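You operate a simulated robot arm through the tools that you are given. There is no shell and no other tool. Be economical: measure what you need, move in short steps, check, and stop when the job is done.

Carry out the task below with a simulated two-armed robot. There is one attempt and no reset: what you move stays moved.

TASK
Hold the blue pouch on the top of the long bench steady with one hand and open the blue pouch flap with the other.
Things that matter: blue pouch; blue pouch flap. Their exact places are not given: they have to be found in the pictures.

The check looks at the end state, three seconds after you hand in, the way a careful person would. Anything else that was tipped, shoved, dropped, spilled or broken makes it a failure.

THE ROBOT
Two 7-joint arms with two-finger parallel grippers on one trunk, on a base that drives. Base frame: it is fixed to the floor where the robot stands at the start and does not move with it; the origin is under the middle of the robot, x ahead of it, y to its left, z up; the surface under the hand at the start is at about z = 800. Lengths are in mm, angles in degrees, forces in N, time in s.
The left shoulder is at the start at [80, 131, 947], the right one opposite. With the tool pointing down near the work surface each hand reaches from about 400 to 860 mm from the robot's upright axis, wherever it stands, measured 20 degrees to its own side. Places, roughly: blue pouch flap [700, 100, 900]. Payload 1.57 kg a hand.
The TCP of each hand is the grasp point between the finger pads, 30 mm short of the fingertips. In the tool frame z runs along the fingers and y along their closing line. The gripper opens to 110 mm. The fingers are 24 mm wide and 12 mm thick; the gripper's body (48 by 112 mm) begins 78 mm behind the TCP.
Orientation is told as [roll, pitch, yaw] about the base's x, y, z axes, in that order, counted from this pose: with the fingers straight down and closing along the base's y, the tool's x points along the base's -x, its y along +y and its z along -z.

THE INTERFACE
- The arms move only by the tool move_arm. It takes "left_deltas", "right_deltas" or both (then of equal length, played together; a hand with none holds still); each is one flat list of numbers, 7 for each row, row after row: the shift along the tool's x, y, z in units of 30 mm (1.0 is 30 mm), then the turn, a rotation vector about the tool's x, y, z in units of 4 degrees (1.0 is 4 degrees), then the closure in counts, from 0 (fully open) to 255 (shut). In form: [x, y, z, ax, ay, az, jaw, x, y, z, ax, ay, az, jaw, ...]. A call has 1 to 12 rows; each row shifts and turns the commanded pose from where the row before left it, along the tool's axes as they then stand. A call with a number of a shift or a turn outside -1 to 1 is refused whole. Rows are played at 5 a second. More than 50 mm and 8.6 degrees between two rows, or a gripper value outside its range, and nothing of the call is played. A pose out of reach is approached as far as the arm can. The call stops where the force on the tool passes 40 N (or 10 N more than at its start, if that is more) or the arm is blocked; 0.2 s more then pass. The fingers move at their own pace (about 108 mm/s each) and stop on an object; they squeeze with about 35 N. The grip force told is the motor's: it shows also when the fingers shut on nothing. Time passes only in rows, and 0.2 s behind the last, so rows that do not move let the fingers close. It gives the time, the measured TCP pose, the force on the tool (base axes), the opening and the grip force at its end, in the units of the frame above (readings bear some noise), with the torque about the TCP (base axes, N m) and any sound that the robot's microphone picked up, and new pictures: "pictures" is both (left out), scene, wrist or none (wrist: the cameras of the hands that moved).
- Cameras (640 x 400 px; columns grow to the right, rows downward): "scene" is now at [-63.5, 9.8, 1423.3]; the picture's right is [0.16, -0.99, 0.00], its down [-0.47, -0.08, -0.88] and it looks along [0.87, 0.14, -0.47] (base axes); focal length 281 px, centre (320, 200). "left" rides on the left gripper at [70, -16, -141] in its tool frame; the picture's right is [0.23, 0.97, 0.00], its down [-0.86, 0.20, -0.48] and it looks along [-0.47, 0.11, 0.88] (tool axes); focal length 222 px, centre (320, 200). "right" rides on the right gripper at [70, 16, -141] in its tool frame; the picture's right is [-0.23, 0.97, 0.00], its down [-0.86, -0.20, -0.48] and it looks along [-0.47, -0.11, 0.88] (tool axes); focal length 222 px, centre (320, 200).
- base_move(legs): drives the robot by 1 to 6 legs, each [ahead, left, turn to the left] in mm, mm and degrees, along the robot's own axes; the way and the turn of a leg run together, so that a leg with both is an arc; at most 1500 mm and 180 degrees a leg. The arms and the cameras ride along, it lands a little off, and it stops where it bumps. It gives what a move gives, and a new picture of the scene camera.
- head_to(pan, tilt): turns the head with the scene camera to pan (to the left, within 109 degrees either way) and tilt (down, from -29 to 69), counted from straight ahead of the robot. It gives what a move gives, and a new picture of the scene camera.
- point_at(camera, pixels): for up to 12 pixels [column, row] of the newest picture of that camera ("zoom" is the newest enlarged one), the place [x, y, z] in the base frame of the surface seen there, good to about 3 mm, but the place of the scene camera against the robot may be out by one fixed shift of up to 18 mm in any direction. The clock stands still meanwhile.
- close_up(camera, box): a new picture of the part [left, top, right, bottom] of that camera's present view, enlarged. The clock stands still meanwhile.
- finish_job(): hands the job in; it is judged then, once.

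Go step by step. Measure first, check grasps and placings, and put right what went wrong. The budget is 80 turns and 260 pictures, counting those below and the enlarged ones. Unless the task says otherwise, let go and move clear before handing in, and close with one line.

The tools are called after "Call:" as a command line: name --argument value ..., lists and objects as JSON in quotes. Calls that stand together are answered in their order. move_arm: Moves the arms, as the interface text tells. Its arguments: {"type":"object","properties":{"left_deltas":{"type":"array"},"right_deltas":{"type":"array"},"pictures":{"type":"string","enum":["both","scene","wrist","none"]}},"required":[]} The other tools are called the same way: base_move (legs) drives the base; head_to (pan, tilt) turns the head that bears the scene camera; point_at (camera, pixels) gives the place of the surface under pixels of a picture; close_up (camera, box) takes an enlarged picture of a part of a camera's view; finish_job () hands the job in.

At the start:

```text
clock: 0.0
left_ee_pos: [562.2, 286.9, 1169.3]
left_orientation: [0.1, -0.1, 0.1]
left_contact_force: [-0.2, -0.2, 0.4]
left_torque: [-0.03, -0.02, 0.0]
left_finger_gap: 110.1
left_grip_force: 0.1
right_ee_pos: [530.0, -154.5, 1236.8]
right_orientation: [-0.1, 0.0, -0.1]
right_contact_force: [-0.2, -0.1, 0.0]
right_torque: [0.0, 0.02, -0.01]
right_finger_gap: 110.1
right_grip_force: 0.1
robot x, y, heading: [-4.7, -1.5, 0.1]
head pan, tilt: [9.1, 28.2]
```

scene: 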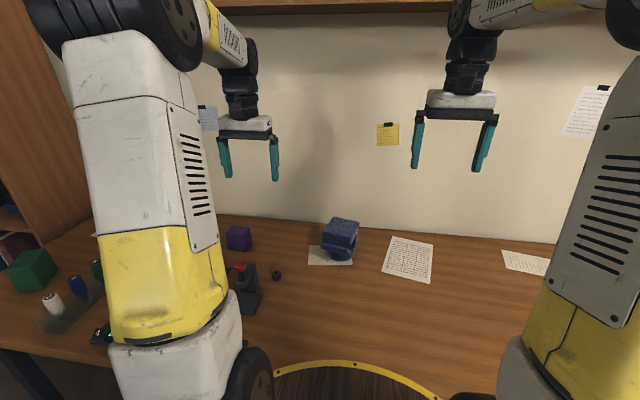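
right: 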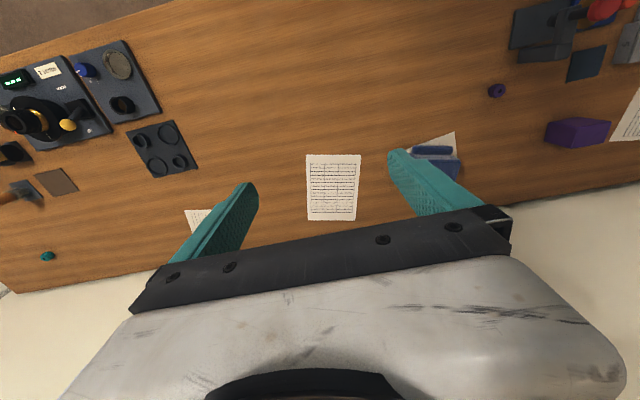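
left: 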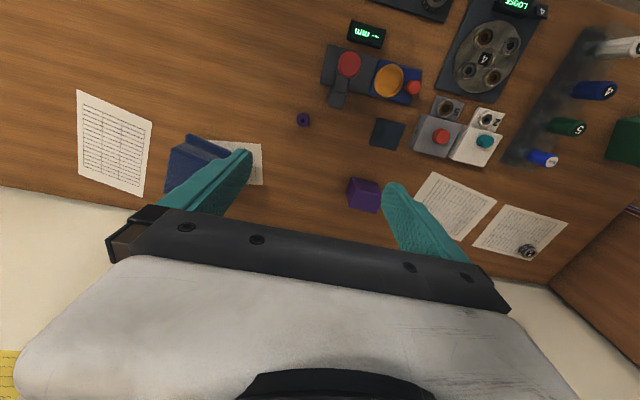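

The blue pouch appears in the scene picture around (340,238). I take enlarged looks and measure it.

Call:
close_up --camera "scene" --box '[290, 200, 390, 280]'

Call:
close_up --camera "left" --box '[140, 110, 300, 210]'

Call:
point_at --camera "scene" --pixels '[[328, 222], [358, 224], [324, 240], [356, 246], [322, 250], [352, 262], [340, 230], [340, 248], [340, 255], [372, 255]]'

```text
5.00 times, centred on (340, 240) of scene
```

zoom: 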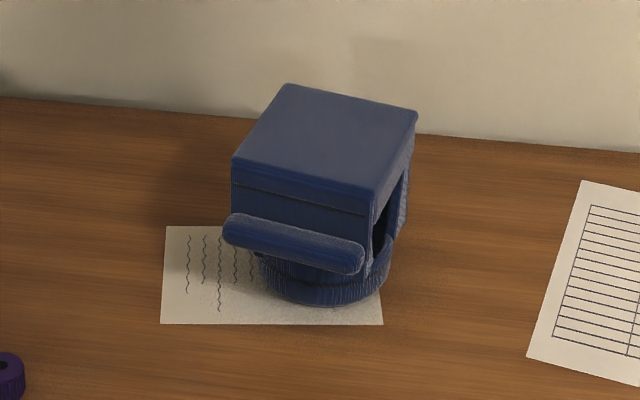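

```text
4.00 times, centred on (220, 160) of left
```

zoom: 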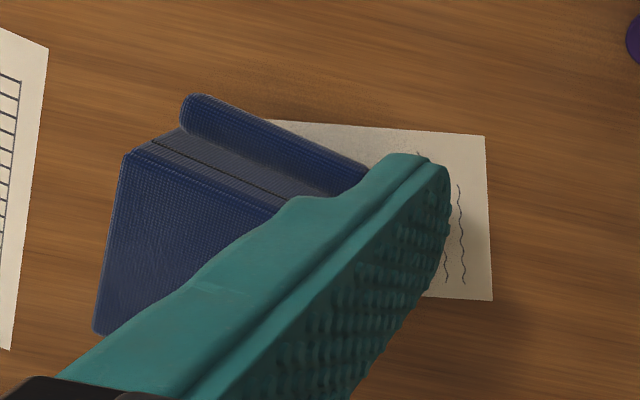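

```text
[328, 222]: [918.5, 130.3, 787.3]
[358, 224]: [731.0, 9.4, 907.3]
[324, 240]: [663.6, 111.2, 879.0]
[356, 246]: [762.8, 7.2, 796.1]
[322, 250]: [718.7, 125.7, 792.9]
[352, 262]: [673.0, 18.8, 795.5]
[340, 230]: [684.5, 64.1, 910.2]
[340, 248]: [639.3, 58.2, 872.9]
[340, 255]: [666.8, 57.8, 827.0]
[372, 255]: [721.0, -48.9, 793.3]
```

The pouch has a flap covering its top and front, with a roll-shaped bar at the front edge. I'll measure it on a fresh enlargement.

Call:
close_up --camera "scene" --box '[305, 210, 385, 260]'

Call:
close_up --camera "right" --box '[380, 120, 480, 200]'

```text
8.00 times, centred on (345, 235) of scene
```

zoom: 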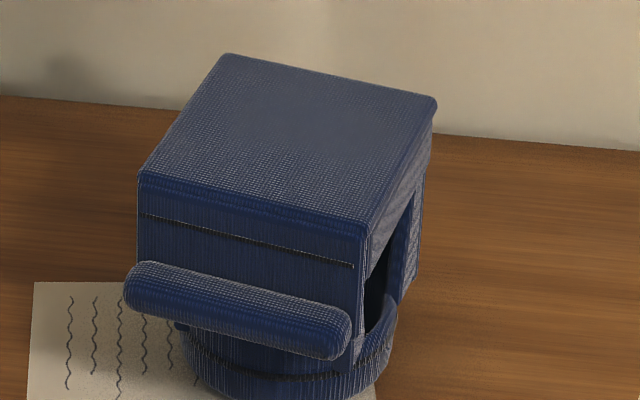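

```text
5.00 times, centred on (430, 160) of right
```

zoom: 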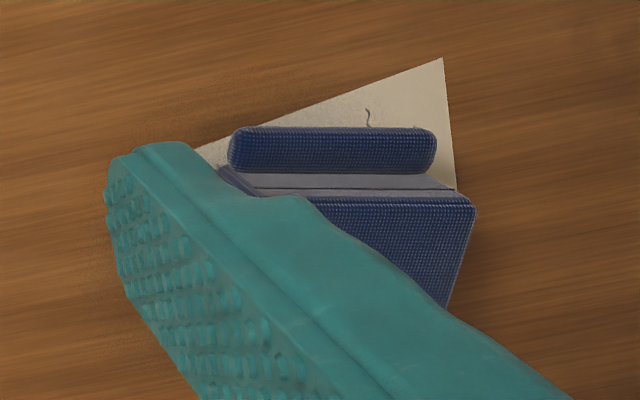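

I measure corners of the top, ends of the bar and the side parts.

Call:
point_at --camera "scene" --pixels '[[333.8, 218], [358.6, 222.8], [323.5, 231.2], [349.5, 238.2], [322.0, 245.5], [347, 252], [335, 248.7], [335, 240], [335, 246.2], [356.8, 239], [352, 247], [336, 257]]'

Call:
head_to --pan 5 --tilt 40

```text
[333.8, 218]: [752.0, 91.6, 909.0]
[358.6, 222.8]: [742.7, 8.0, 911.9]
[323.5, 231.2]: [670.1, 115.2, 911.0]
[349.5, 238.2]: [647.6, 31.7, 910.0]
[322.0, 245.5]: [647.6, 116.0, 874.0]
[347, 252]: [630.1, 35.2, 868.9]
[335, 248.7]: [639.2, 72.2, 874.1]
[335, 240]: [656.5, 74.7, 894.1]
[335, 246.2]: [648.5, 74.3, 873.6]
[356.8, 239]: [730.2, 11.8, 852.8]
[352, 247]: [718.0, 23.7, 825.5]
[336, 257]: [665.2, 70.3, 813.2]
```

```text
clock: 0.7
left_ee_pos: [563.5, 286.2, 1171.1]
left_orientation: [0.0, 0.0, 0.0]
left_contact_force: [-0.3, 0.8, -0.4]
left_torque: [-0.02, -0.01, 0.02]
left_finger_gap: 110.2
left_grip_force: 0.1
right_ee_pos: [530.6, -153.7, 1235.8]
right_orientation: [0.0, 0.0, -0.1]
right_contact_force: [0.0, -0.1, 0.7]
right_torque: [-0.01, 0.02, 0.0]
right_finger_gap: 110.0
right_grip_force: 0.0
robot x, y, heading: [1.5, 1.0, 0.2]
head pan, tilt: [5.0, 40.0]
```

scene: 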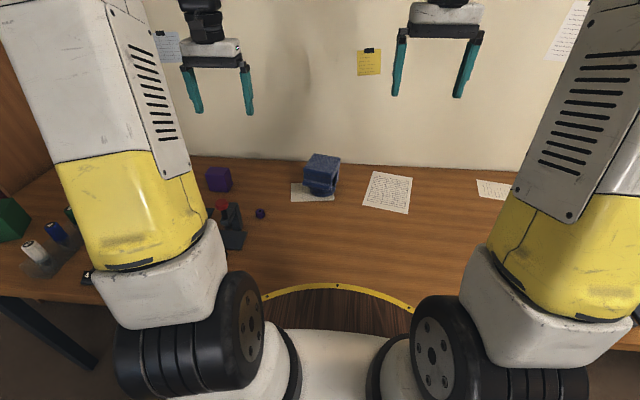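

The pouch's top spans about x 646–752, y 8–116, z≈910, turned about 15° clockwise. The bar is at z≈872 in front. I turn the right hand to point to the left (+y), for a side look and a later hold.

Call:
move_arm --right_deltas '[0, 0, 0, -1, 1, 1, 0, 0, 0, 0, -1, 1, 1, 0, 0, 0, 0, -1, 1, 1, 0, 0, 0, 0, -1, 1, 1, 0, 0, 0, 0, -1, 1, 1, 0, 0, 0, 0, -1, 1, 1, 0, 0, 0, 0, -1, 1, 1, 0, 0, 0, 0, -1, 1, 1, 0, 0, 0, 0, -1, 1, 1, 0, 0, 0, 0, -1, 1, 1, 0, 0, 0, 0, -1, 1, 1, 0, 0, 0, 0, -1, 1, 1, 0]' --pictures "scene"

```text
clock: 3.3
left_ee_pos: [562.3, 287.1, 1168.9]
left_orientation: [-0.1, 0.0, 0.1]
left_contact_force: [0.2, -0.1, 0.0]
left_torque: [-0.02, 0.0, -0.02]
left_finger_gap: 110.4
left_grip_force: 0.1
right_ee_pos: [530.5, -153.1, 1236.0]
right_orientation: [34.1, 60.2, -34.2]
right_contact_force: [-0.2, 0.7, -0.7]
right_torque: [-0.01, 0.03, -0.01]
right_finger_gap: 110.0
right_grip_force: 0.0
robot x, y, heading: [3.1, 0.1, 0.3]
head pan, tilt: [5.0, 40.0]
```

scene: 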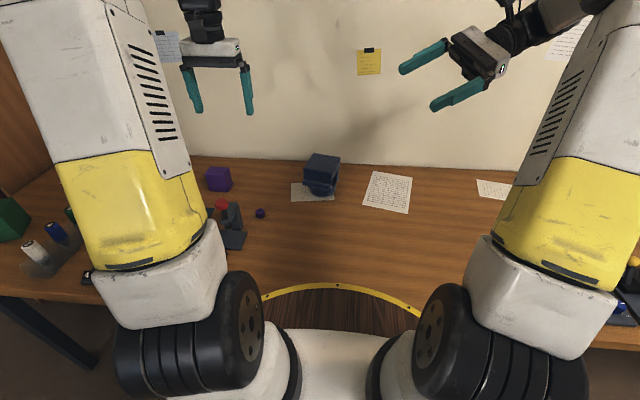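

The turn works. I finish it and start to lower.

Call:
move_arm --right_deltas '[0, 0, 0, -1, 1, 1, 0, 0, 0, 0, -1, 1, 1, 0, 0, 0, 0, -1, 1, 1, 0, 0, 0, 0, -1, 1, 1, 0, 0, 0, 0, -1, 1, 1, 0, 0, 0, 0, -0.32, 0.32, 0.32, 0, -1, 0.7, 0, 0, 0, 0, 0, -1, 0.7, 0, 0, 0, 0, 0, -1, 0.7, 0, 0, 0, 0, 0, -1, 0.7, 0, 0, 0, 0, 0, -1, 0.7, 0, 0, 0, 0, 0, -1, 0.7, 0, 0, 0, 0, 0]'

```text
clock: 5.9
left_ee_pos: [563.2, 285.0, 1170.3]
left_orientation: [0.1, 0.0, 0.0]
left_contact_force: [-0.1, 0.4, 0.3]
left_torque: [0.03, -0.03, -0.01]
left_finger_gap: 110.0
left_grip_force: 0.1
right_ee_pos: [655.7, -155.3, 1058.6]
right_orientation: [18.8, 90.0, -71.1]
right_contact_force: [0.4, 0.2, 0.0]
right_torque: [-0.03, 0.01, -0.03]
right_finger_gap: 110.0
right_grip_force: 0.1
robot x, y, heading: [-0.9, 0.7, -0.0]
head pan, tilt: [5.0, 40.0]
```

scene: 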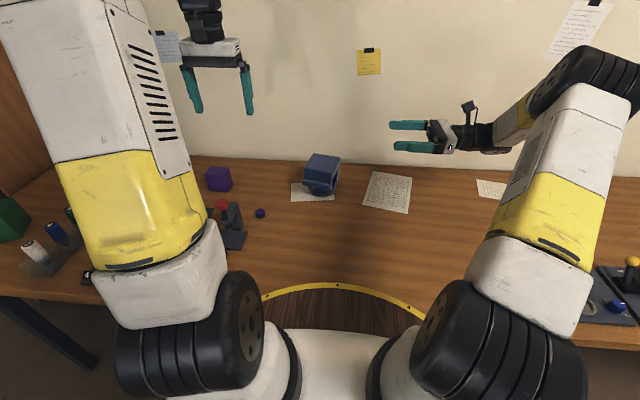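
right: 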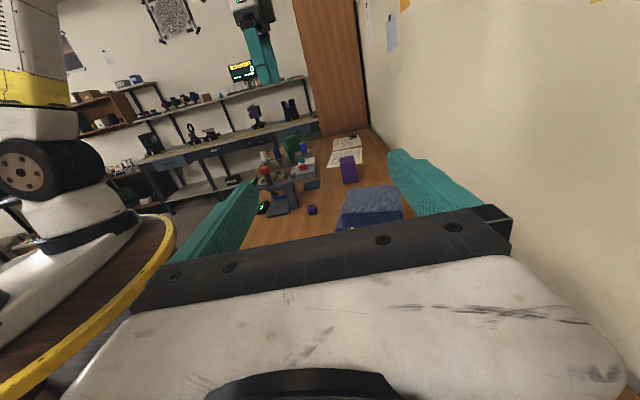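

The right hand now points to +y. I lower it 180 mm for a side view, staying clear at y≈-155.

Call:
move_arm --right_deltas '[-1, 0, 0, 0, 0, 0, 0, -1, 0, 0, 0, 0, 0, 0, -1, 0, 0, 0, 0, 0, 0, -1, 0, 0, 0, 0, 0, 0, -1, 0, 0, 0, 0, 0, 0]'

Call:
close_up --camera "right" --box '[240, 80, 440, 240]'

```text
clock: 7.1
left_ee_pos: [562.7, 286.5, 1168.8]
left_orientation: [0.0, 0.0, 0.0]
left_contact_force: [-0.5, -0.2, 1.0]
left_torque: [-0.02, -0.01, 0.01]
left_finger_gap: 109.9
left_grip_force: 0.1
right_ee_pos: [656.3, -154.9, 906.0]
right_orientation: [58.7, 89.9, -31.4]
right_contact_force: [0.1, 0.0, 0.4]
right_torque: [-0.03, -0.03, 0.03]
right_finger_gap: 110.1
right_grip_force: 0.2
robot x, y, heading: [1.4, 1.6, 0.1]
head pan, tilt: [5.0, 40.0]
```

scene: 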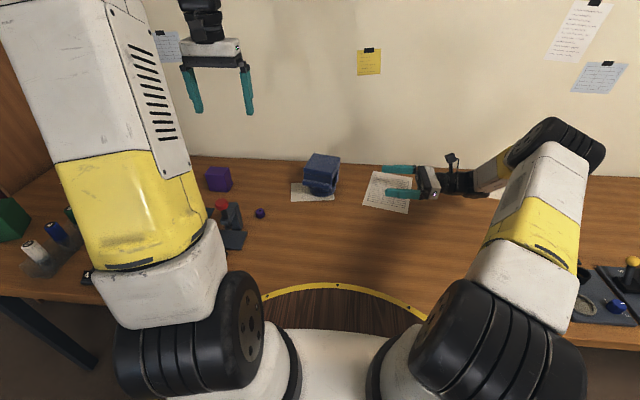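
right: 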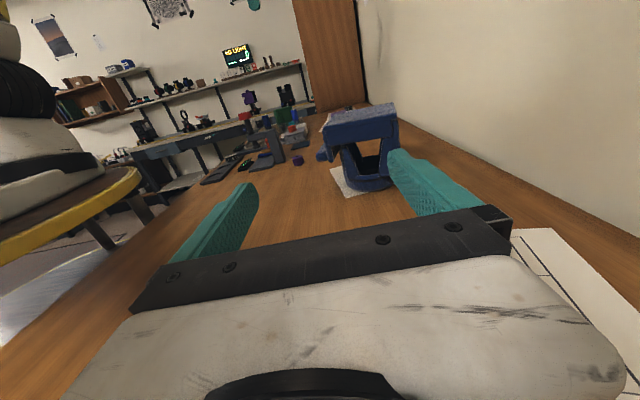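

```text
2.50 times, centred on (340, 160) of right
```

zoom: 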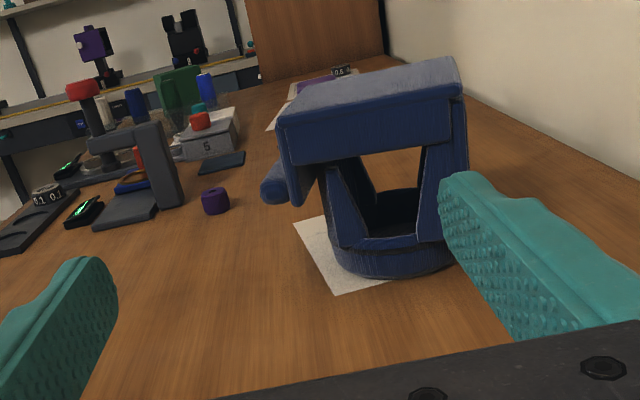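

The side view is very clear: a round base with front and back walls, and a lid hinged at the rear with a front skirt bearing the bar. I measure the parts.

Call:
point_at --camera "zoom" --pixels '[[335, 250], [345, 225], [395, 262], [445, 250], [455, 120], [455, 190], [290, 120], [292, 190], [276, 190], [370, 140], [430, 320], [450, 75]]'

Call:
close_up --camera "right" --box '[310, 90, 410, 200]'

```text
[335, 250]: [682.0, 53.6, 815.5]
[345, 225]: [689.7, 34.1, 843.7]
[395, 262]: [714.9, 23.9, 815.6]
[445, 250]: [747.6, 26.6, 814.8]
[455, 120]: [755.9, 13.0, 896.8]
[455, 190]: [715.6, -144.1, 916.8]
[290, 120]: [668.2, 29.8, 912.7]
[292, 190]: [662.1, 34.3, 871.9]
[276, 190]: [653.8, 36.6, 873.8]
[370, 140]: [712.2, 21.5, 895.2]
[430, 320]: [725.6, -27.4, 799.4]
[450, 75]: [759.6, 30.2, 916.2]
```

```text
3.64 times, centred on (360, 145) of right
```

zoom: 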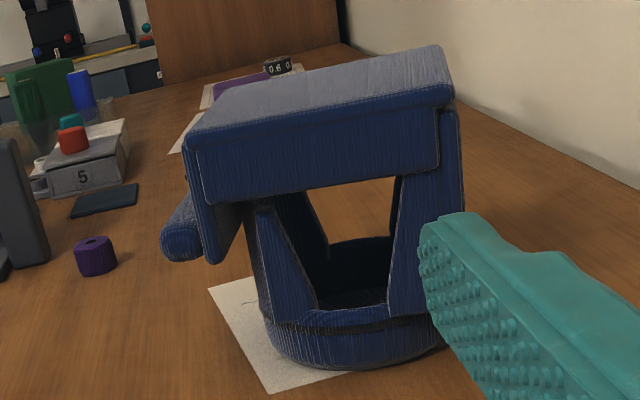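

The base ring is centred near (722, 64) with a diameter of about 82, and the bar axis is near (661, 73, 872). I angle the right hand to the pouch (yaw −15°, tips 20° down). At the same time I turn the left hand forward at height, and I check what stands nearby.

Call:
move_arm --right_deltas '[0, 0, 0, -0.94, 0, 0, 0, 0, 0, 0, -0.94, 0, 0, 0, 0, 0, 0, -0.94, 0, 0, 0, 0, 0, 0, -0.94, 0, 0, 0, 0, 0, 0, 0, -1, 0, 0, 0, 0, 0, 0, -1, 0, 0, 0, 0, 0, 0, -1, 0, 0, 0, 0, 0, 0, -1, 0, 0, 0, 0, 0, 0, -1, 0, 0, 0, 0, 0, 0, 0, 0, 0, 0, 0, 0, 0, 0, 0, 0, 0, 0, 0, 0, 0, 0, 0]' --left_deltas '[0, 0, 0, -1, -1, 1, 0, 0, 0, 0, -1, -1, 1, 0, 0, 0, 0, -1, -1, 1, 0, 0, 0, 0, -1, -1, 1, 0, 0, 0, 0, -1, -1, 1, 0, 0, 0, 0, -1, -1, 1, 0, 0, 0, 0, -1, -1, 1, 0, 0, 0, 0, -1, -1, 1, 0, 0, 0, 0, -1, -1, 1, 0, 0, 0, 0, -1, -1, 1, 0, 0, 0, 0, -1, -1, 1, 0, 0, 0, 0, -1, -1, 1, 0]'

Call:
point_at --camera "scene" --pixels '[[222, 205], [232, 215], [236, 242], [261, 213], [219, 172]]'

```text
clock: 9.7
left_ee_pos: [561.7, 284.6, 1169.9]
left_orientation: [64.6, -16.1, -64.6]
left_contact_force: [-0.4, -0.2, 0.9]
left_torque: [-0.02, 0.04, -0.01]
left_finger_gap: 110.0
left_grip_force: 0.1
right_ee_pos: [656.6, -154.6, 906.9]
right_orientation: [-0.1, 70.0, -105.2]
right_contact_force: [-0.8, 0.1, -0.1]
right_torque: [0.02, 0.03, 0.0]
right_finger_gap: 110.2
right_grip_force: 0.1
robot x, y, heading: [0.6, 1.1, 0.1]
head pan, tilt: [5.0, 40.0]
```

scene: 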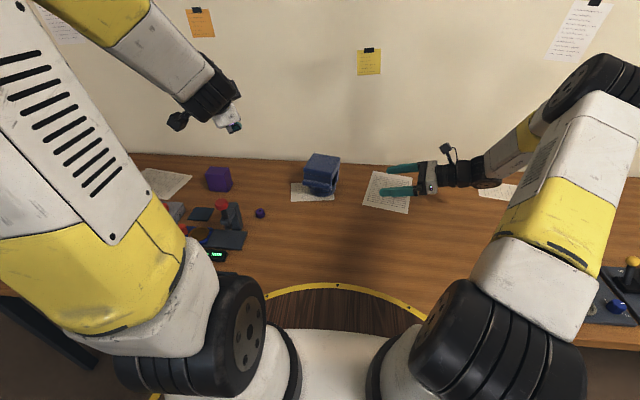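
right: 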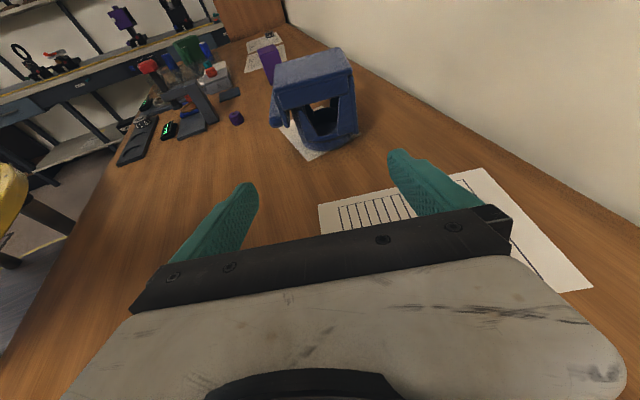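
left: 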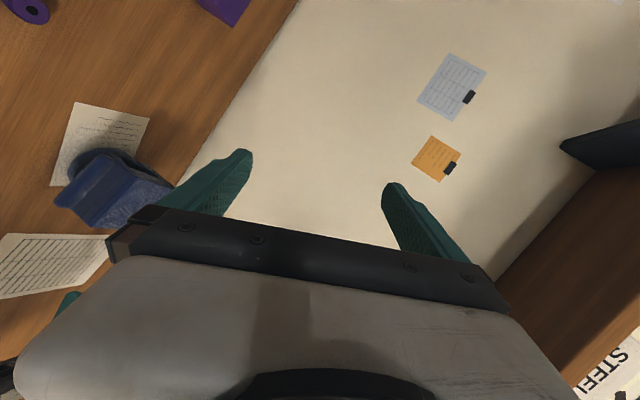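

```text
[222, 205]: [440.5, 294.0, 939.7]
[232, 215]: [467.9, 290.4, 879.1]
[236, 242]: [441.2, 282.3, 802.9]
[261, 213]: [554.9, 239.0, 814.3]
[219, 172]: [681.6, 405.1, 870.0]
```

The right hand is almost on line with the pouch: about 234 mm along the fingers remains. I advance it 90 mm while the left hand finishes turning and moves over to the front.

Call:
move_arm --left_deltas '[0, 0, 0, -1, -1, 1, 0, 0, 0, 0, -1, -1, 1, 0, 0, 0, 0, -1, -1, 1, 0, 0, 0, 0, -1, -1, 1, 0, 0, 0, 0, -1, -1, 1, 0, 0, 0, 0, -0.32, -0.32, 0.32, 0, -1, -0.9, 0, 0, 0, 0, 0, -1, -0.9, 0, 0, 0, 0, 0, -1, -0.9, 0, 0, 0, 0, 0, -1, -0.9, 0, 0, 0, 0, 0, -1, -0.9, 0, 0, 0, 0, 0, -1, -0.9, 0, 0, 0, 0, 0]' --right_deltas '[0, 0, 0.5, 0, 0, 0, 0, 0, 0, 0.5, 0, 0, 0, 0, 0, 0, 0.5, 0, 0, 0, 0, 0, 0, 0.5, 0, 0, 0, 0, 0, 0, 0.5, 0, 0, 0, 0, 0, 0, 0.5, 0, 0, 0, 0, 0, 0, 0, 0, 0, 0, 0, 0, 0, 0, 0, 0, 0, 0, 0, 0, 0, 0, 0, 0, 0, 0, 0, 0, 0, 0, 0, 0, 0, 0, 0, 0, 0, 0, 0, 0, 0, 0, 0, 0, 0, 0]'

Call:
close_up --camera "right" --box '[220, 40, 420, 200]'

```text
clock: 12.3
left_ee_pos: [601.9, 157.1, 1163.4]
left_orientation: [88.9, -1.4, -88.0]
left_contact_force: [0.1, -1.2, 0.4]
left_torque: [0.01, 0.01, -0.03]
left_finger_gap: 110.0
left_grip_force: 0.1
left hand out of reach, approached as far as the arm can: row 2, 4, 5, 7, 8, 9, 10, 11, 12
right_ee_pos: [678.3, -72.4, 875.5]
right_orientation: [0.0, 70.0, -105.0]
right_contact_force: [-0.1, -0.5, -0.2]
right_torque: [-0.02, -0.02, 0.04]
right_finger_gap: 110.0
right_grip_force: 0.0
robot x, y, heading: [-0.1, 1.5, 0.2]
head pan, tilt: [5.0, 40.0]
```

scene: 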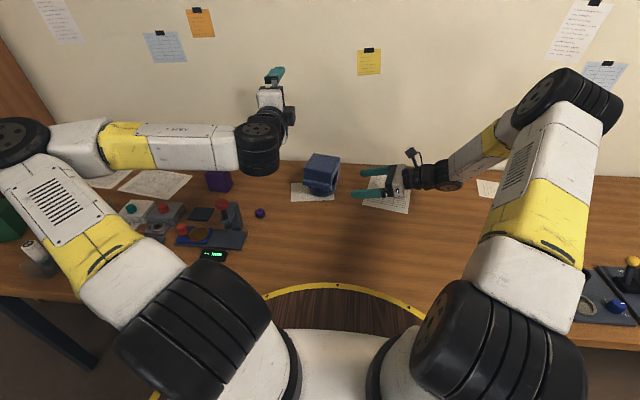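
right: 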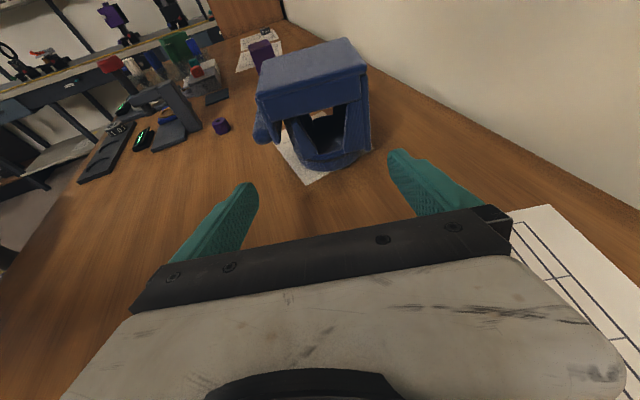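
left: 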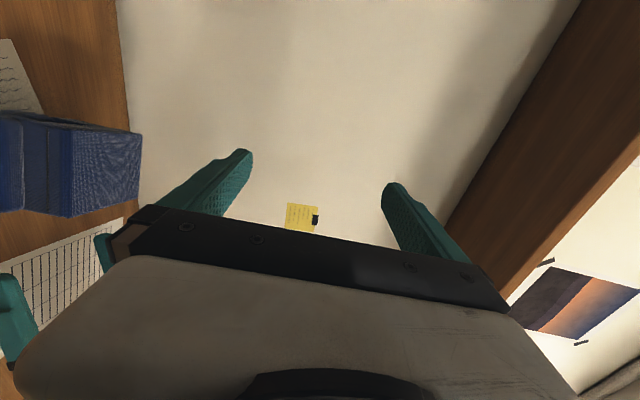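

```text
2.50 times, centred on (320, 120) of right
```

zoom: 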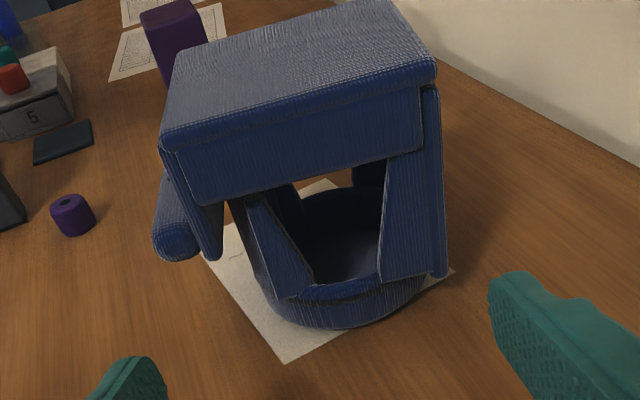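

The forward-pointing left pose is out of reach, so I swap the roles. The left hand will hold the base from the left side, and the right hand, which already reaches well from the right, will grip the bar lengthwise and swing the flap. I turn the left hand back first.

Call:
move_arm --left_deltas '[0, 0, 0, 1, 1, -1, 0, 0, 0, 0, 1, 1, -1, 0, 0, 0, 0, 1, 1, -1, 0, 0, 0, 0, 1, 1, -1, 0, 0, 0, 0, 1, 1, -1, 0, 0, 0, 0, 1, 1, -1, 0, 0, 0, 0, 1, 1, -1, 0, 0, 0, 0, 1, 1, -1, 0, 0, 0, 0, 1, 1, -1, 0, 0, 0, 0, 1, 1, -1, 0, 0, 0, 0, 1, 1, -1, 0, 0, 0, 0, 1, 1, -1, 0]' --pictures "scene"

```text
clock: 14.9
left_ee_pos: [605.6, 193.1, 1186.7]
left_orientation: [23.5, -16.1, -22.5]
left_contact_force: [-0.3, 0.0, -0.2]
left_torque: [0.03, 0.04, 0.03]
left_finger_gap: 110.0
left_grip_force: 0.1
left hand out of reach, approached as far as the arm can: row 11, 12
right_ee_pos: [677.8, -72.7, 876.8]
right_orientation: [0.0, 70.0, -105.2]
right_contact_force: [-0.6, -0.3, 0.0]
right_torque: [-0.01, -0.02, 0.05]
right_finger_gap: 109.7
right_grip_force: 0.0
robot x, y, heading: [-2.1, 4.7, -0.1]
head pan, tilt: [5.0, 40.0]
```

scene: 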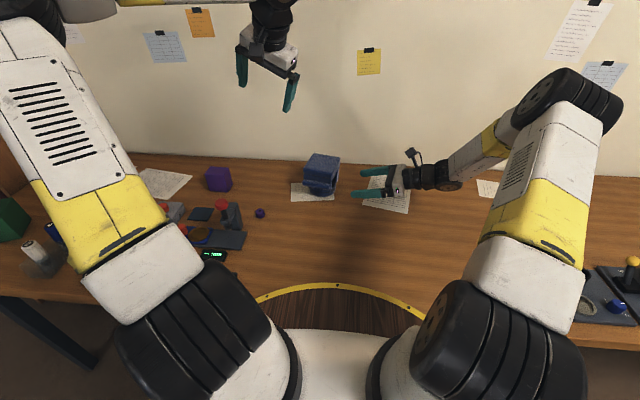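

The left hand is near its upper reach limit, so I lower it while I finish the turn back.

Call:
move_arm --left_deltas '[0, 0, 1, 0, 0, 0, 0, 0, 0, 1, 0, 0, 0, 0, 0, 0, 0.5, 1, 1, -1, 0, 0, 0, 0.5, 1, 1, -1, 0, 0, 0, 0.5, 1, 1, -1, 0, 0, 0, 0.5, 1, 1, -1, 0, 0, 0, 0, 1, 1, -1, 0, 0, 0, 0, 1, 1, -1, 0, 0, 0, 0, 1, 1, -1, 0, 0, 0, 0, 1, 1, -1, 0, 0, 0, 0, 1, 1, -1, 0, 0, 0, 0, 1, 1, -1, 0]' --pictures "scene"

```text
clock: 17.5
left_ee_pos: [613.3, 301.5, 1083.5]
left_orientation: [-17.5, 22.6, 17.9]
left_contact_force: [0.3, -0.3, -0.1]
left_torque: [0.07, -0.01, -0.01]
left_finger_gap: 109.8
left_grip_force: 0.0
left hand out of reach, approached as far as the arm can: row 3, 4, 5, 6, 8, 10, 11, 12
right_ee_pos: [677.2, -71.8, 876.6]
right_orientation: [0.0, 70.1, -105.1]
right_contact_force: [0.6, -0.6, 0.6]
right_torque: [0.02, -0.01, 0.01]
right_finger_gap: 109.9
right_grip_force: 0.1
robot x, y, heading: [-0.6, -0.4, -0.2]
head pan, tilt: [5.0, 40.0]
```

scene: 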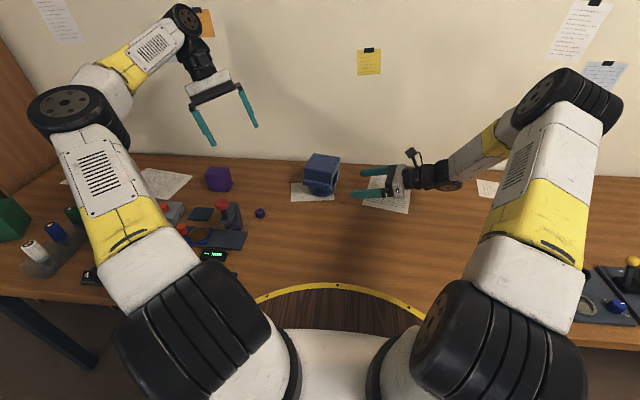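

The left hand is about 38° into the mirrored turn. I continue with it while moving toward −y.

Call:
move_arm --left_deltas '[0, -0.5, 0, 1, 1, -1, 0, 0, -0.5, 0, 1, 1, -1, 0, 0, -0.5, 0.3, 1, 1, -1, 0, 0, -0.3, 0.4, 1, 1, -1, 0, 0, 0, 0.5, 1, 1, -1, 0, 0, 0, 0.5, 1, 1, -1, 0, 0, 0, 0, 1, 1, -1, 0, 0, 0, 0, 1, 1, -1, 0, 0, 0, 0, 1, 1, -1, 0, 0, 0, 0, 1, 1, -1, 0]' --pictures "both"

```text
clock: 19.7
left_ee_pos: [599.8, 234.7, 1062.5]
left_orientation: [-42.6, 76.8, 39.3]
left_contact_force: [-0.2, -0.4, 0.9]
left_torque: [0.0, 0.0, -0.03]
left_finger_gap: 110.0
left_grip_force: 0.0
left hand out of reach, approached as far as the arm can: row 1, 2, 3
right_ee_pos: [677.6, -71.5, 875.6]
right_orientation: [0.0, 70.0, -105.2]
right_contact_force: [0.5, -1.5, 0.2]
right_torque: [0.01, 0.0, 0.0]
right_finger_gap: 109.8
right_grip_force: 0.0
robot x, y, heading: [0.1, 0.1, 0.1]
head pan, tilt: [5.0, 40.0]
```

scene: 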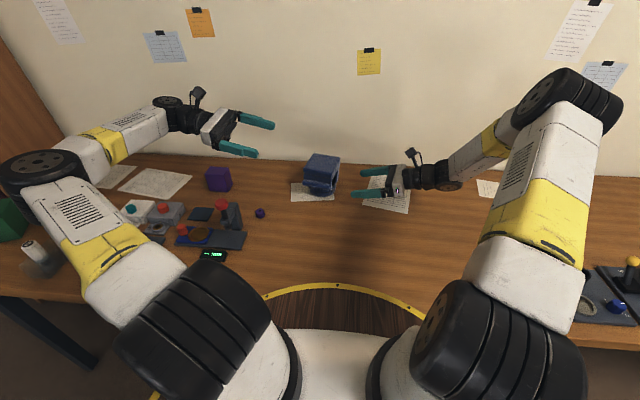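
left: 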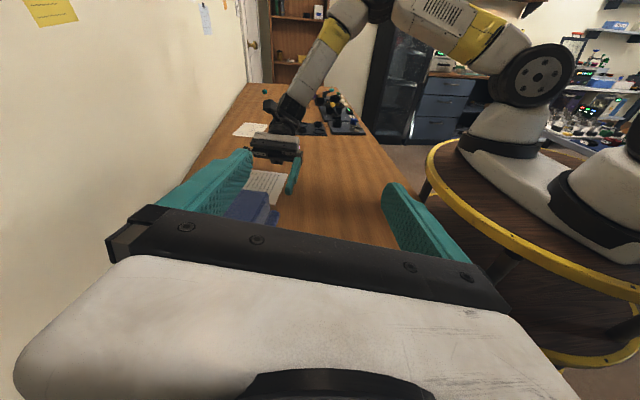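

The left hand points along −y, tilted 10° down. I align it to the pouch (pitch 15°), move it forward (+x) first, then partly down.

Call:
move_arm --left_deltas '[0, 0, 0, -0.92, -0.6, -0.93, 0, 0, 0, 0, -0.92, -0.6, -0.93, 0, 0, -0.89, 0, 0, 0, 0, 0, 0, -0.89, 0, 0, 0, 0, 0, 0, -0.89, 0, 0, 0, 0, 0, 0, -0.89, 0, 0, 0, 0, 0, 0, -0.89, 0, 0, 0, 0, 0, 0, -0.89, 0, 0, 0, 0, 0, -1, 0, 0, 0, 0, 0, 0, -1, 0, 0, 0, 0, 0, 0, -1, 0, 0, 0, 0, 0, 0, -1, 0, 0, 0, 0, 0, 0]'

```text
clock: 22.3
left_ee_pos: [639.3, 236.5, 939.8]
left_orientation: [-0.7, 74.9, 75.0]
left_contact_force: [0.0, -0.3, -0.1]
left_torque: [0.0, -0.02, 0.01]
left_finger_gap: 110.0
left_grip_force: 0.1
left hand out of reach, approached as far as the arm can: row 4, 5, 6, 7, 8, 10, 11, 12
right_ee_pos: [677.6, -71.8, 876.3]
right_orientation: [0.0, 70.0, -105.1]
right_contact_force: [-0.3, 0.5, -0.3]
right_torque: [-0.01, 0.0, -0.02]
right_finger_gap: 109.9
right_grip_force: 0.1
robot x, y, heading: [-0.1, -0.0, 0.1]
head pan, tilt: [5.0, 40.0]
```

scene: 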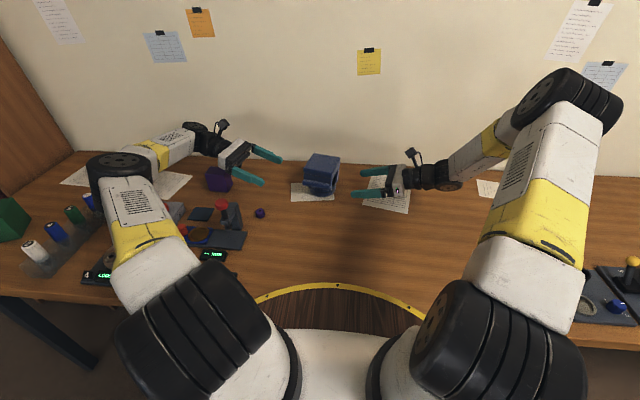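
left: 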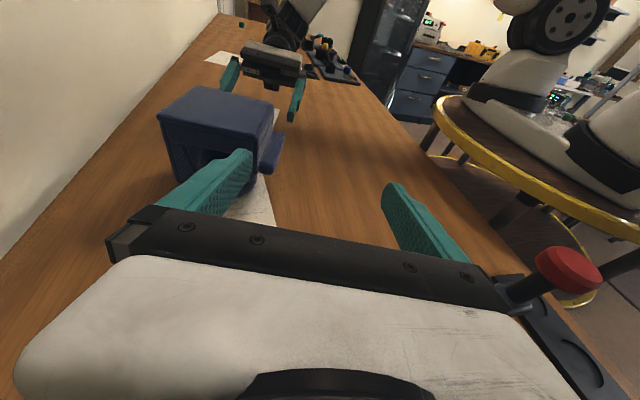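

The left arm is at its reach limit with this yaw. Since the base is round, I yaw the left hand about 20° (pointing almost straight −y, pitch 22°), which brings its wrist nearer. At the same time the right hand levels and backs off.

Call:
move_arm --left_deltas '[0, 0, 0, 0.976, 0, -0.262, 0, 0, 0, 0, 0.976, 0, -0.262, 0, 0, 0, 0, 0.976, 0, -0.262, 0, 0, 0, 0, 0.976, 0, -0.262, 0, 0, 0, 0, 0.976, 0, -0.262, 0, 0, 0, 0, 0, -0.875, 0, 0, 0, 0, 0, 0, -0.875, 0, 0]' --right_deltas '[0, 0, -0.5, 0, 1, 0, 0, 0, 0, -0.5, 0, 1, 0, 0, 0, 0, -0.5, 0, 1, 0, 0, 0, 0, -0.5, 0, 1, 0, 0, 0, 0, -0.5, 0, 1, 0, 0, 0, 0, 0, 0, 0, -1, 0, 0, 0, 0, 0, 0, -1, 0]'

```text
clock: 23.9
left_ee_pos: [638.7, 236.7, 939.8]
left_orientation: [-0.1, 67.9, 95.6]
left_contact_force: [0.3, -0.5, 0.2]
left_torque: [0.0, 0.02, -0.01]
left_finger_gap: 110.0
left_grip_force: 0.2
right_ee_pos: [658.9, -143.0, 891.9]
right_orientation: [90.2, 82.1, -15.1]
right_contact_force: [-0.7, -0.3, 0.3]
right_torque: [0.03, 0.01, 0.04]
right_finger_gap: 109.9
right_grip_force: 0.0
robot x, y, heading: [0.6, 1.4, 0.1]
head pan, tilt: [5.0, 40.0]
```

scene: 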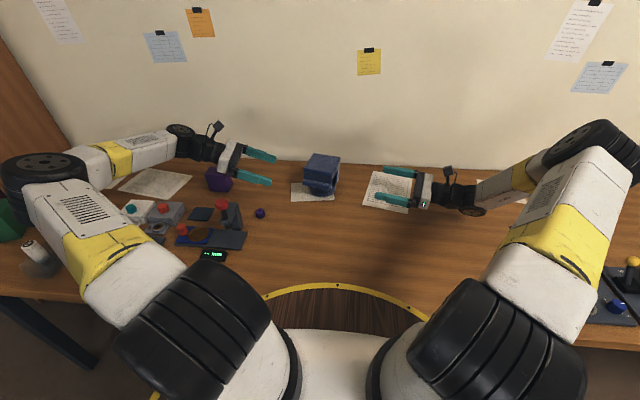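
right: 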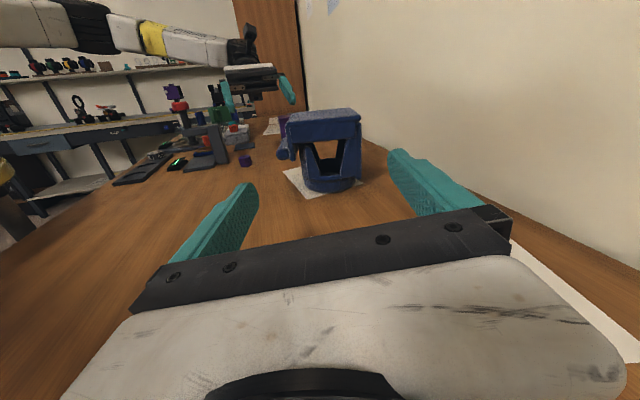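
left: 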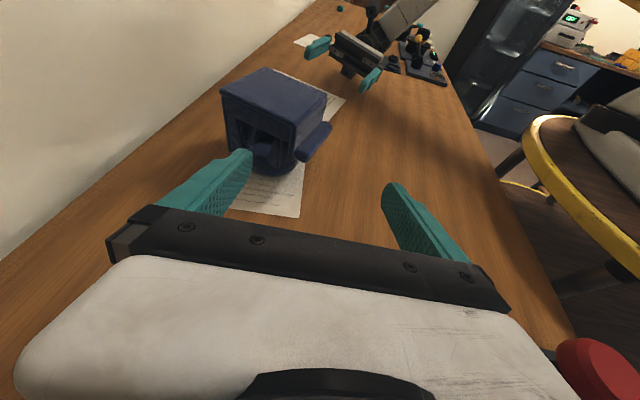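

The left hand is now free to move (its command was reset to the actual pose). I measure the pouch from both wrist cameras for precision.

Call:
close_up --camera "left" --box '[200, 50, 360, 190]'

Call:
close_up --camera "right" --box '[260, 90, 380, 210]'

Call:
point_at --camera "zoom" --pixels '[[250, 290], [300, 300], [350, 320], [470, 270], [450, 330], [330, 345]]'

```text
2.86 times, centred on (280, 120) of left
```

zoom: 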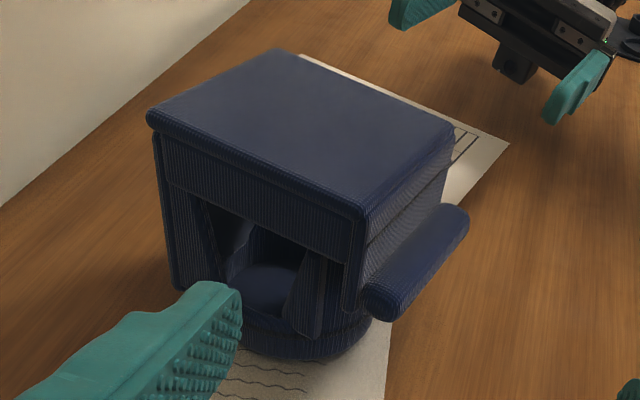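

```text
3.33 times, centred on (320, 150) of right
```

zoom: 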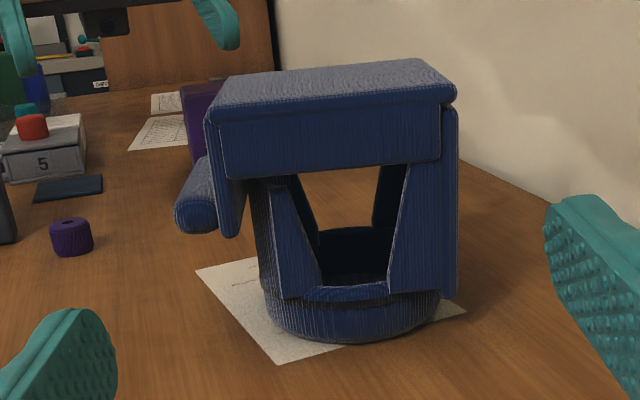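

```text
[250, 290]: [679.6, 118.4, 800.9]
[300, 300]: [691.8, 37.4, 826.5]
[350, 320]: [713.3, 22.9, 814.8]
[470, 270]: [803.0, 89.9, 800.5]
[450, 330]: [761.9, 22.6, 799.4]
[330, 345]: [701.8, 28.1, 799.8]
```

The ring centre is (723, 63) with radius about 41. I move the left hand onto its approach line, stopping about 123 mm short, while the right hand rolls toward a vertical closing direction.

Call:
move_arm --left_deltas '[-0.449, -0.738, 0, 0, 0, 0, 0, -0.449, -0.738, 0, 0, 0, 0, 0, -0.449, -0.738, 0, 0, 0, 0, 0, 0, 0, 0.89, 0, 0, 0, 0, 0, 0, 0.89, 0, 0, 0, 0, 0, 0, 0.89, 0, 0, 0, 0, 0, 0, 0, 0, 0, 0, 0, 0, 0, 0, 0, 0, 0, 0, 0, 0, 0, 0, 0, 0, 0, 0, 0, 0, 0, 0, 0, 0, 0, 0, 0, 0, 0, 0, 0, 0, 0, 0, 0, 0, 0, 0]' --right_deltas '[0, 0, 0, 0, 0, -1, 0, 0, 0, 0, 0, 0, -1, 0, 0, 0, 0, 0, 0, -1, 0, 0, 0, 0, 0, 0, -1, 0, 0, 0, 0, 0, 0, -1, 0, 0, 0, 0, 0, 0, -1, 0, 0, 0, 0, 0, 0, -1, 0, 0, 0, 0, 0, 0, -1, 0, 0, 0, 0, 0, 0, -1, 0, 0, 0, 0, 0, 0, -1, 0, 0, 0, 0, 0, 0, -1, 0, 0, 0, 0, 0, 0, -1, 0]'

```text
clock: 26.5
left_ee_pos: [710.3, 187.0, 871.2]
left_orientation: [-0.4, 67.9, 95.4]
left_contact_force: [0.1, -0.4, 0.6]
left_torque: [0.04, 0.01, 0.02]
left_finger_gap: 110.1
left_grip_force: 0.0
right_ee_pos: [659.2, -143.7, 891.2]
right_orientation: [90.0, 34.0, -15.0]
right_contact_force: [1.2, 0.4, 0.5]
right_torque: [0.01, -0.01, 0.03]
right_finger_gap: 109.9
right_grip_force: 0.1
robot x, y, heading: [1.3, 2.0, 0.2]
head pan, tilt: [5.0, 40.0]
```

scene: 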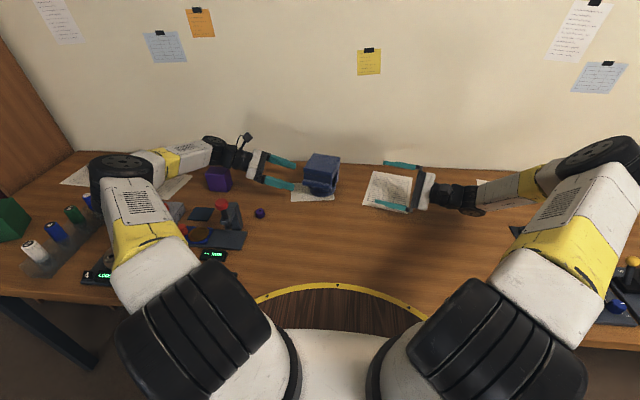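
right: 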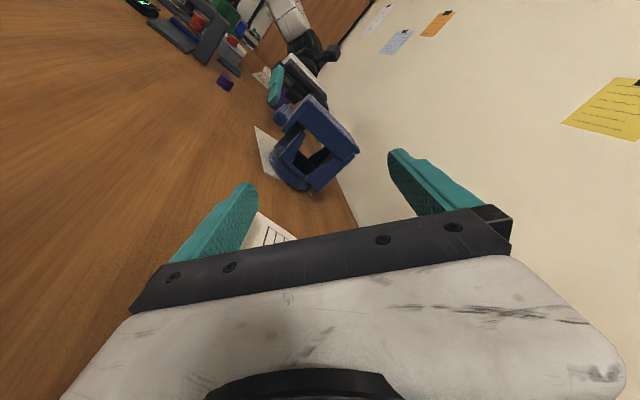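
left: 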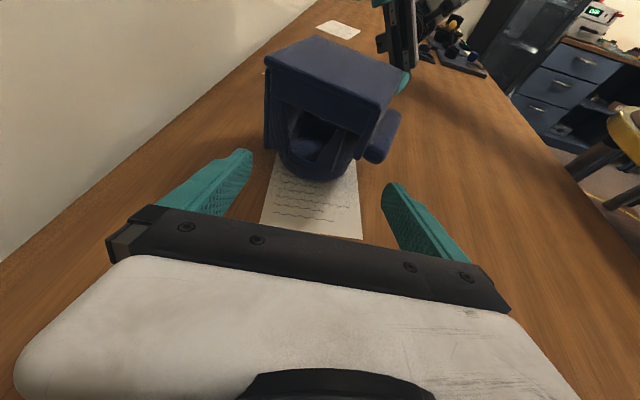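

The left hand is aligned with the pouch. I check its clearance over the purple box before I advance.

Call:
close_up --camera "scene" --box '[180, 120, 340, 220]'

Call:
point_at --camera "zoom" --pixels '[[120, 200], [160, 195], [200, 215], [150, 250], [210, 170], [240, 165], [160, 160], [110, 130], [60, 140], [200, 130]]'

Call:
point_at --camera "left" --pixels '[[280, 160], [300, 178], [320, 180], [345, 165], [270, 110], [375, 150], [272, 140]]'

```text
4.00 times, centred on (260, 170) of scene
```

zoom: 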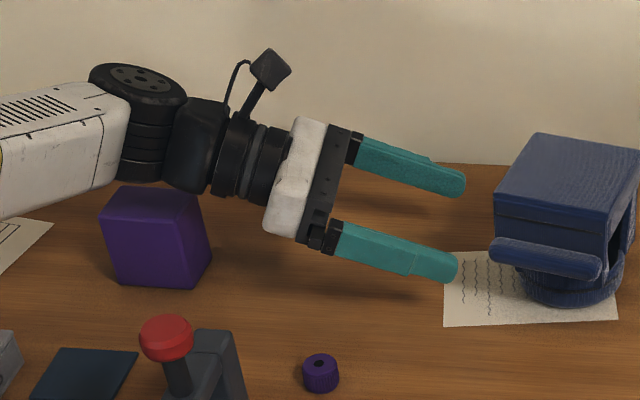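

```text
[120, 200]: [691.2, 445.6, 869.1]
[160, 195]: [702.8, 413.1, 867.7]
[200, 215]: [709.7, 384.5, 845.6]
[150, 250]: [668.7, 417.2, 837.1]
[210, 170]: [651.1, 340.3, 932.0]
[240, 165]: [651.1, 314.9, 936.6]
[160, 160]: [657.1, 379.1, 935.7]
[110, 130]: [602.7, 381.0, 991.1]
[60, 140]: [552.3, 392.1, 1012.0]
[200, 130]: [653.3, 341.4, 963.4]
```

```text
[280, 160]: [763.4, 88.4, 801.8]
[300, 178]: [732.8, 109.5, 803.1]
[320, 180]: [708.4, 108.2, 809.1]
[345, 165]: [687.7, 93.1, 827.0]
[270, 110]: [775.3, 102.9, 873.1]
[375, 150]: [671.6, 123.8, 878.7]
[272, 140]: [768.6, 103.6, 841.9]
```

Clear: the box top is at z≈873 and the wrist moves away from it. The ring from the left camera is also centred near (723, 66). I advance 90 mm and roll the right hand further (8.5 units).

Call:
move_arm --left_deltas '[0, 0, 0.4, 0, 0, 0, 0, 0, 0, 0.4, 0, 0, 0, 0, 0, 0, 0.4, 0, 0, 0, 0, 0, 0, 0.4, 0, 0, 0, 0, 0, 0, 0.4, 0, 0, 0, 0, 0, 0, 0.4, 0, 0, 0, 0, 0, 0, 0.4, 0, 0, 0, 0, 0, 0, 0.2, 0, 0, 0, 0, 0, 0, 0, 0, 0, 0, 0]' --right_deltas '[0, 0, 0, 0, 0, -1, 0, 0, 0, 0, 0, 0, -1, 0, 0, 0, 0, 0, 0, -1, 0, 0, 0, 0, 0, 0, -1, 0, 0, 0, 0, 0, 0, -1, 0, 0, 0, 0, 0, 0, -1, 0, 0, 0, 0, 0, 0, -1, 0, 0, 0, 0, 0, 0, -1, 0, 0, 0, 0, 0, 0, -0.5, 0]'

Call:
close_up --camera "scene" --box '[200, 120, 360, 220]'

```text
clock: 28.5
left_ee_pos: [685.5, 109.4, 852.6]
left_orientation: [-0.4, 67.8, 95.4]
left_contact_force: [1.2, -0.6, 0.4]
left_torque: [0.02, -0.06, 0.06]
left_finger_gap: 109.9
left_grip_force: 0.1
left hand out of reach, approached as far as the arm can: row 1, 2, 3, 4, 5, 6, 7, 8
right_ee_pos: [658.5, -142.0, 892.3]
right_orientation: [90.0, 0.0, -15.1]
right_contact_force: [-0.5, -0.3, -0.6]
right_torque: [0.01, 0.04, 0.01]
right_finger_gap: 110.2
right_grip_force: 0.0
robot x, y, heading: [-1.0, -1.3, 0.0]
head pan, tilt: [5.0, 40.0]
```

scene: 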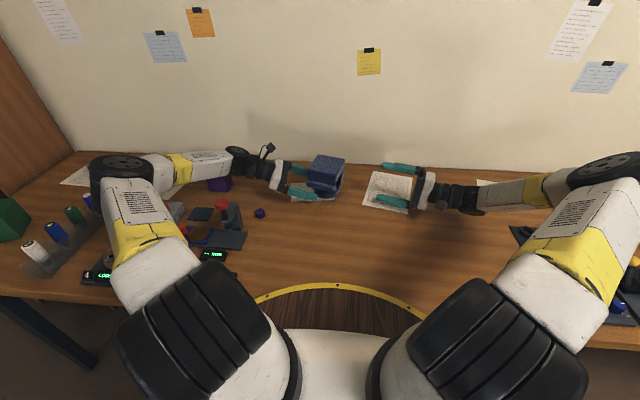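
right: 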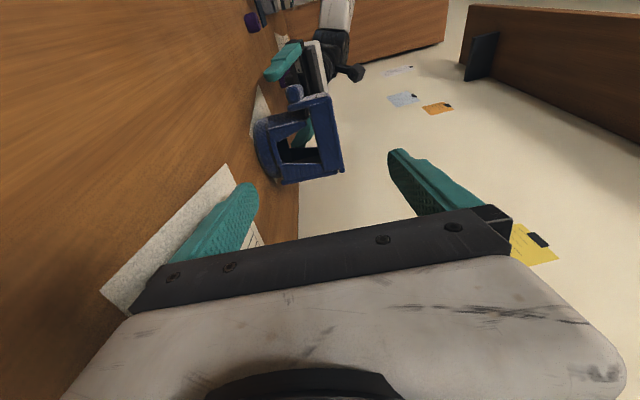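
left: 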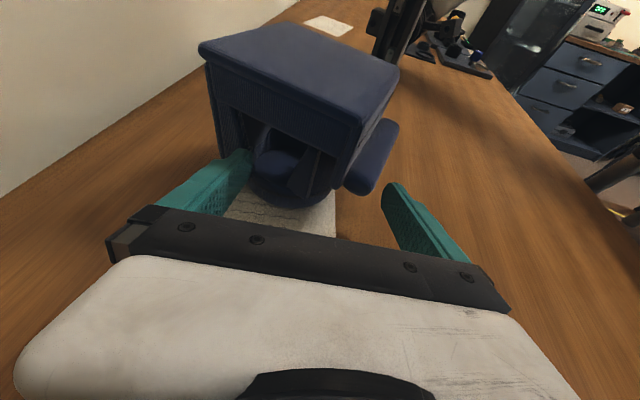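

```text
4.00 times, centred on (280, 170) of scene
```

zoom: 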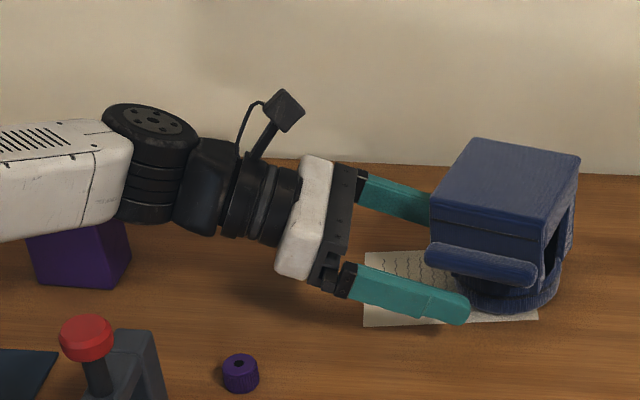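

The left arm hits a joint limit when the hand reaches inward with this yaw. The forearms would face each other better with the robot nearer, so I check how much space lies between base and bench, and back the left hand off first.

Call:
point_at --camera "scene" --pixels '[[337, 275], [337, 283], [337, 287], [337, 296], [270, 292], [405, 300], [70, 300], [30, 350], [600, 345], [340, 340]]'

Call:
move_arm --left_deltas '[0, 0, -1, 0, 0, 0, 0, 0, 0, -1, 0, 0, 0, 0, 0, 0, -1, 0, 0, 0, 0]' --pictures "scene"

Call:
head_to --pan 20 --tilt 60

```text
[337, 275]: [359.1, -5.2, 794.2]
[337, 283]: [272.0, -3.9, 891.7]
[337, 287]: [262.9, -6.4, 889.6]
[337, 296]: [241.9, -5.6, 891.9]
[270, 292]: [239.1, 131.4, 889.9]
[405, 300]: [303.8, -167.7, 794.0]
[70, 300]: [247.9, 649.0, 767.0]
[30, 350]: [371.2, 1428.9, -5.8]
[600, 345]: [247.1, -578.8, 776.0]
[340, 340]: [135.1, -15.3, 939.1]
```

```text
clock: 29.3
left_ee_pos: [678.3, 192.1, 886.6]
left_orientation: [-0.2, 67.9, 95.5]
left_contact_force: [0.5, 0.8, -0.4]
left_torque: [0.02, -0.01, -0.03]
left_finger_gap: 110.1
left_grip_force: 0.1
right_ee_pos: [659.6, -143.1, 891.0]
right_orientation: [89.9, 0.0, -15.1]
right_contact_force: [0.4, -0.1, -0.7]
right_torque: [0.02, -0.01, 0.01]
right_finger_gap: 109.8
right_grip_force: 0.0
robot x, y, heading: [1.0, -1.5, -0.1]
head pan, tilt: [5.0, 40.0]
```

scene: 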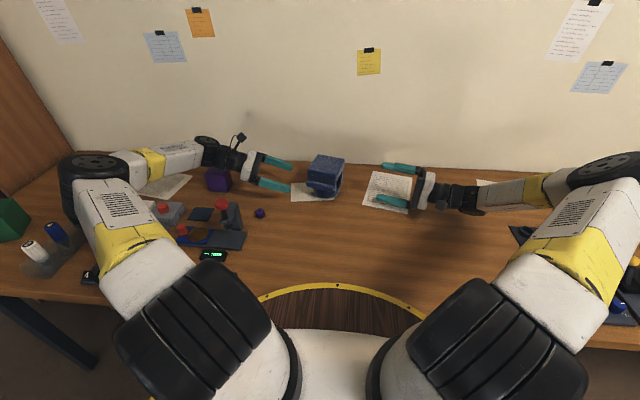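

```text
clock: 30.2
left_ee_pos: [678.8, 192.6, 886.7]
left_orientation: [-0.1, 67.9, 95.5]
left_contact_force: [-0.4, 0.1, -0.1]
left_torque: [0.02, 0.0, 0.02]
left_finger_gap: 109.9
left_grip_force: 0.1
right_ee_pos: [659.6, -143.2, 891.1]
right_orientation: [90.0, 0.1, -15.0]
right_contact_force: [-0.8, -0.3, -0.7]
right_torque: [-0.01, -0.01, -0.02]
right_finger_gap: 110.0
right_grip_force: 0.1
robot x, y, heading: [3.2, -1.8, 0.0]
head pan, tilt: [20.0, 60.0]
```

scene: 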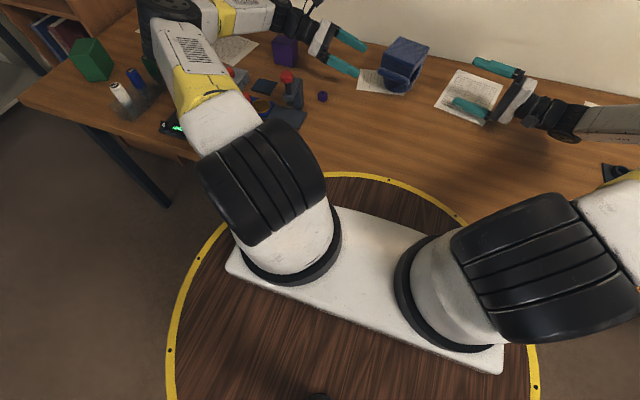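

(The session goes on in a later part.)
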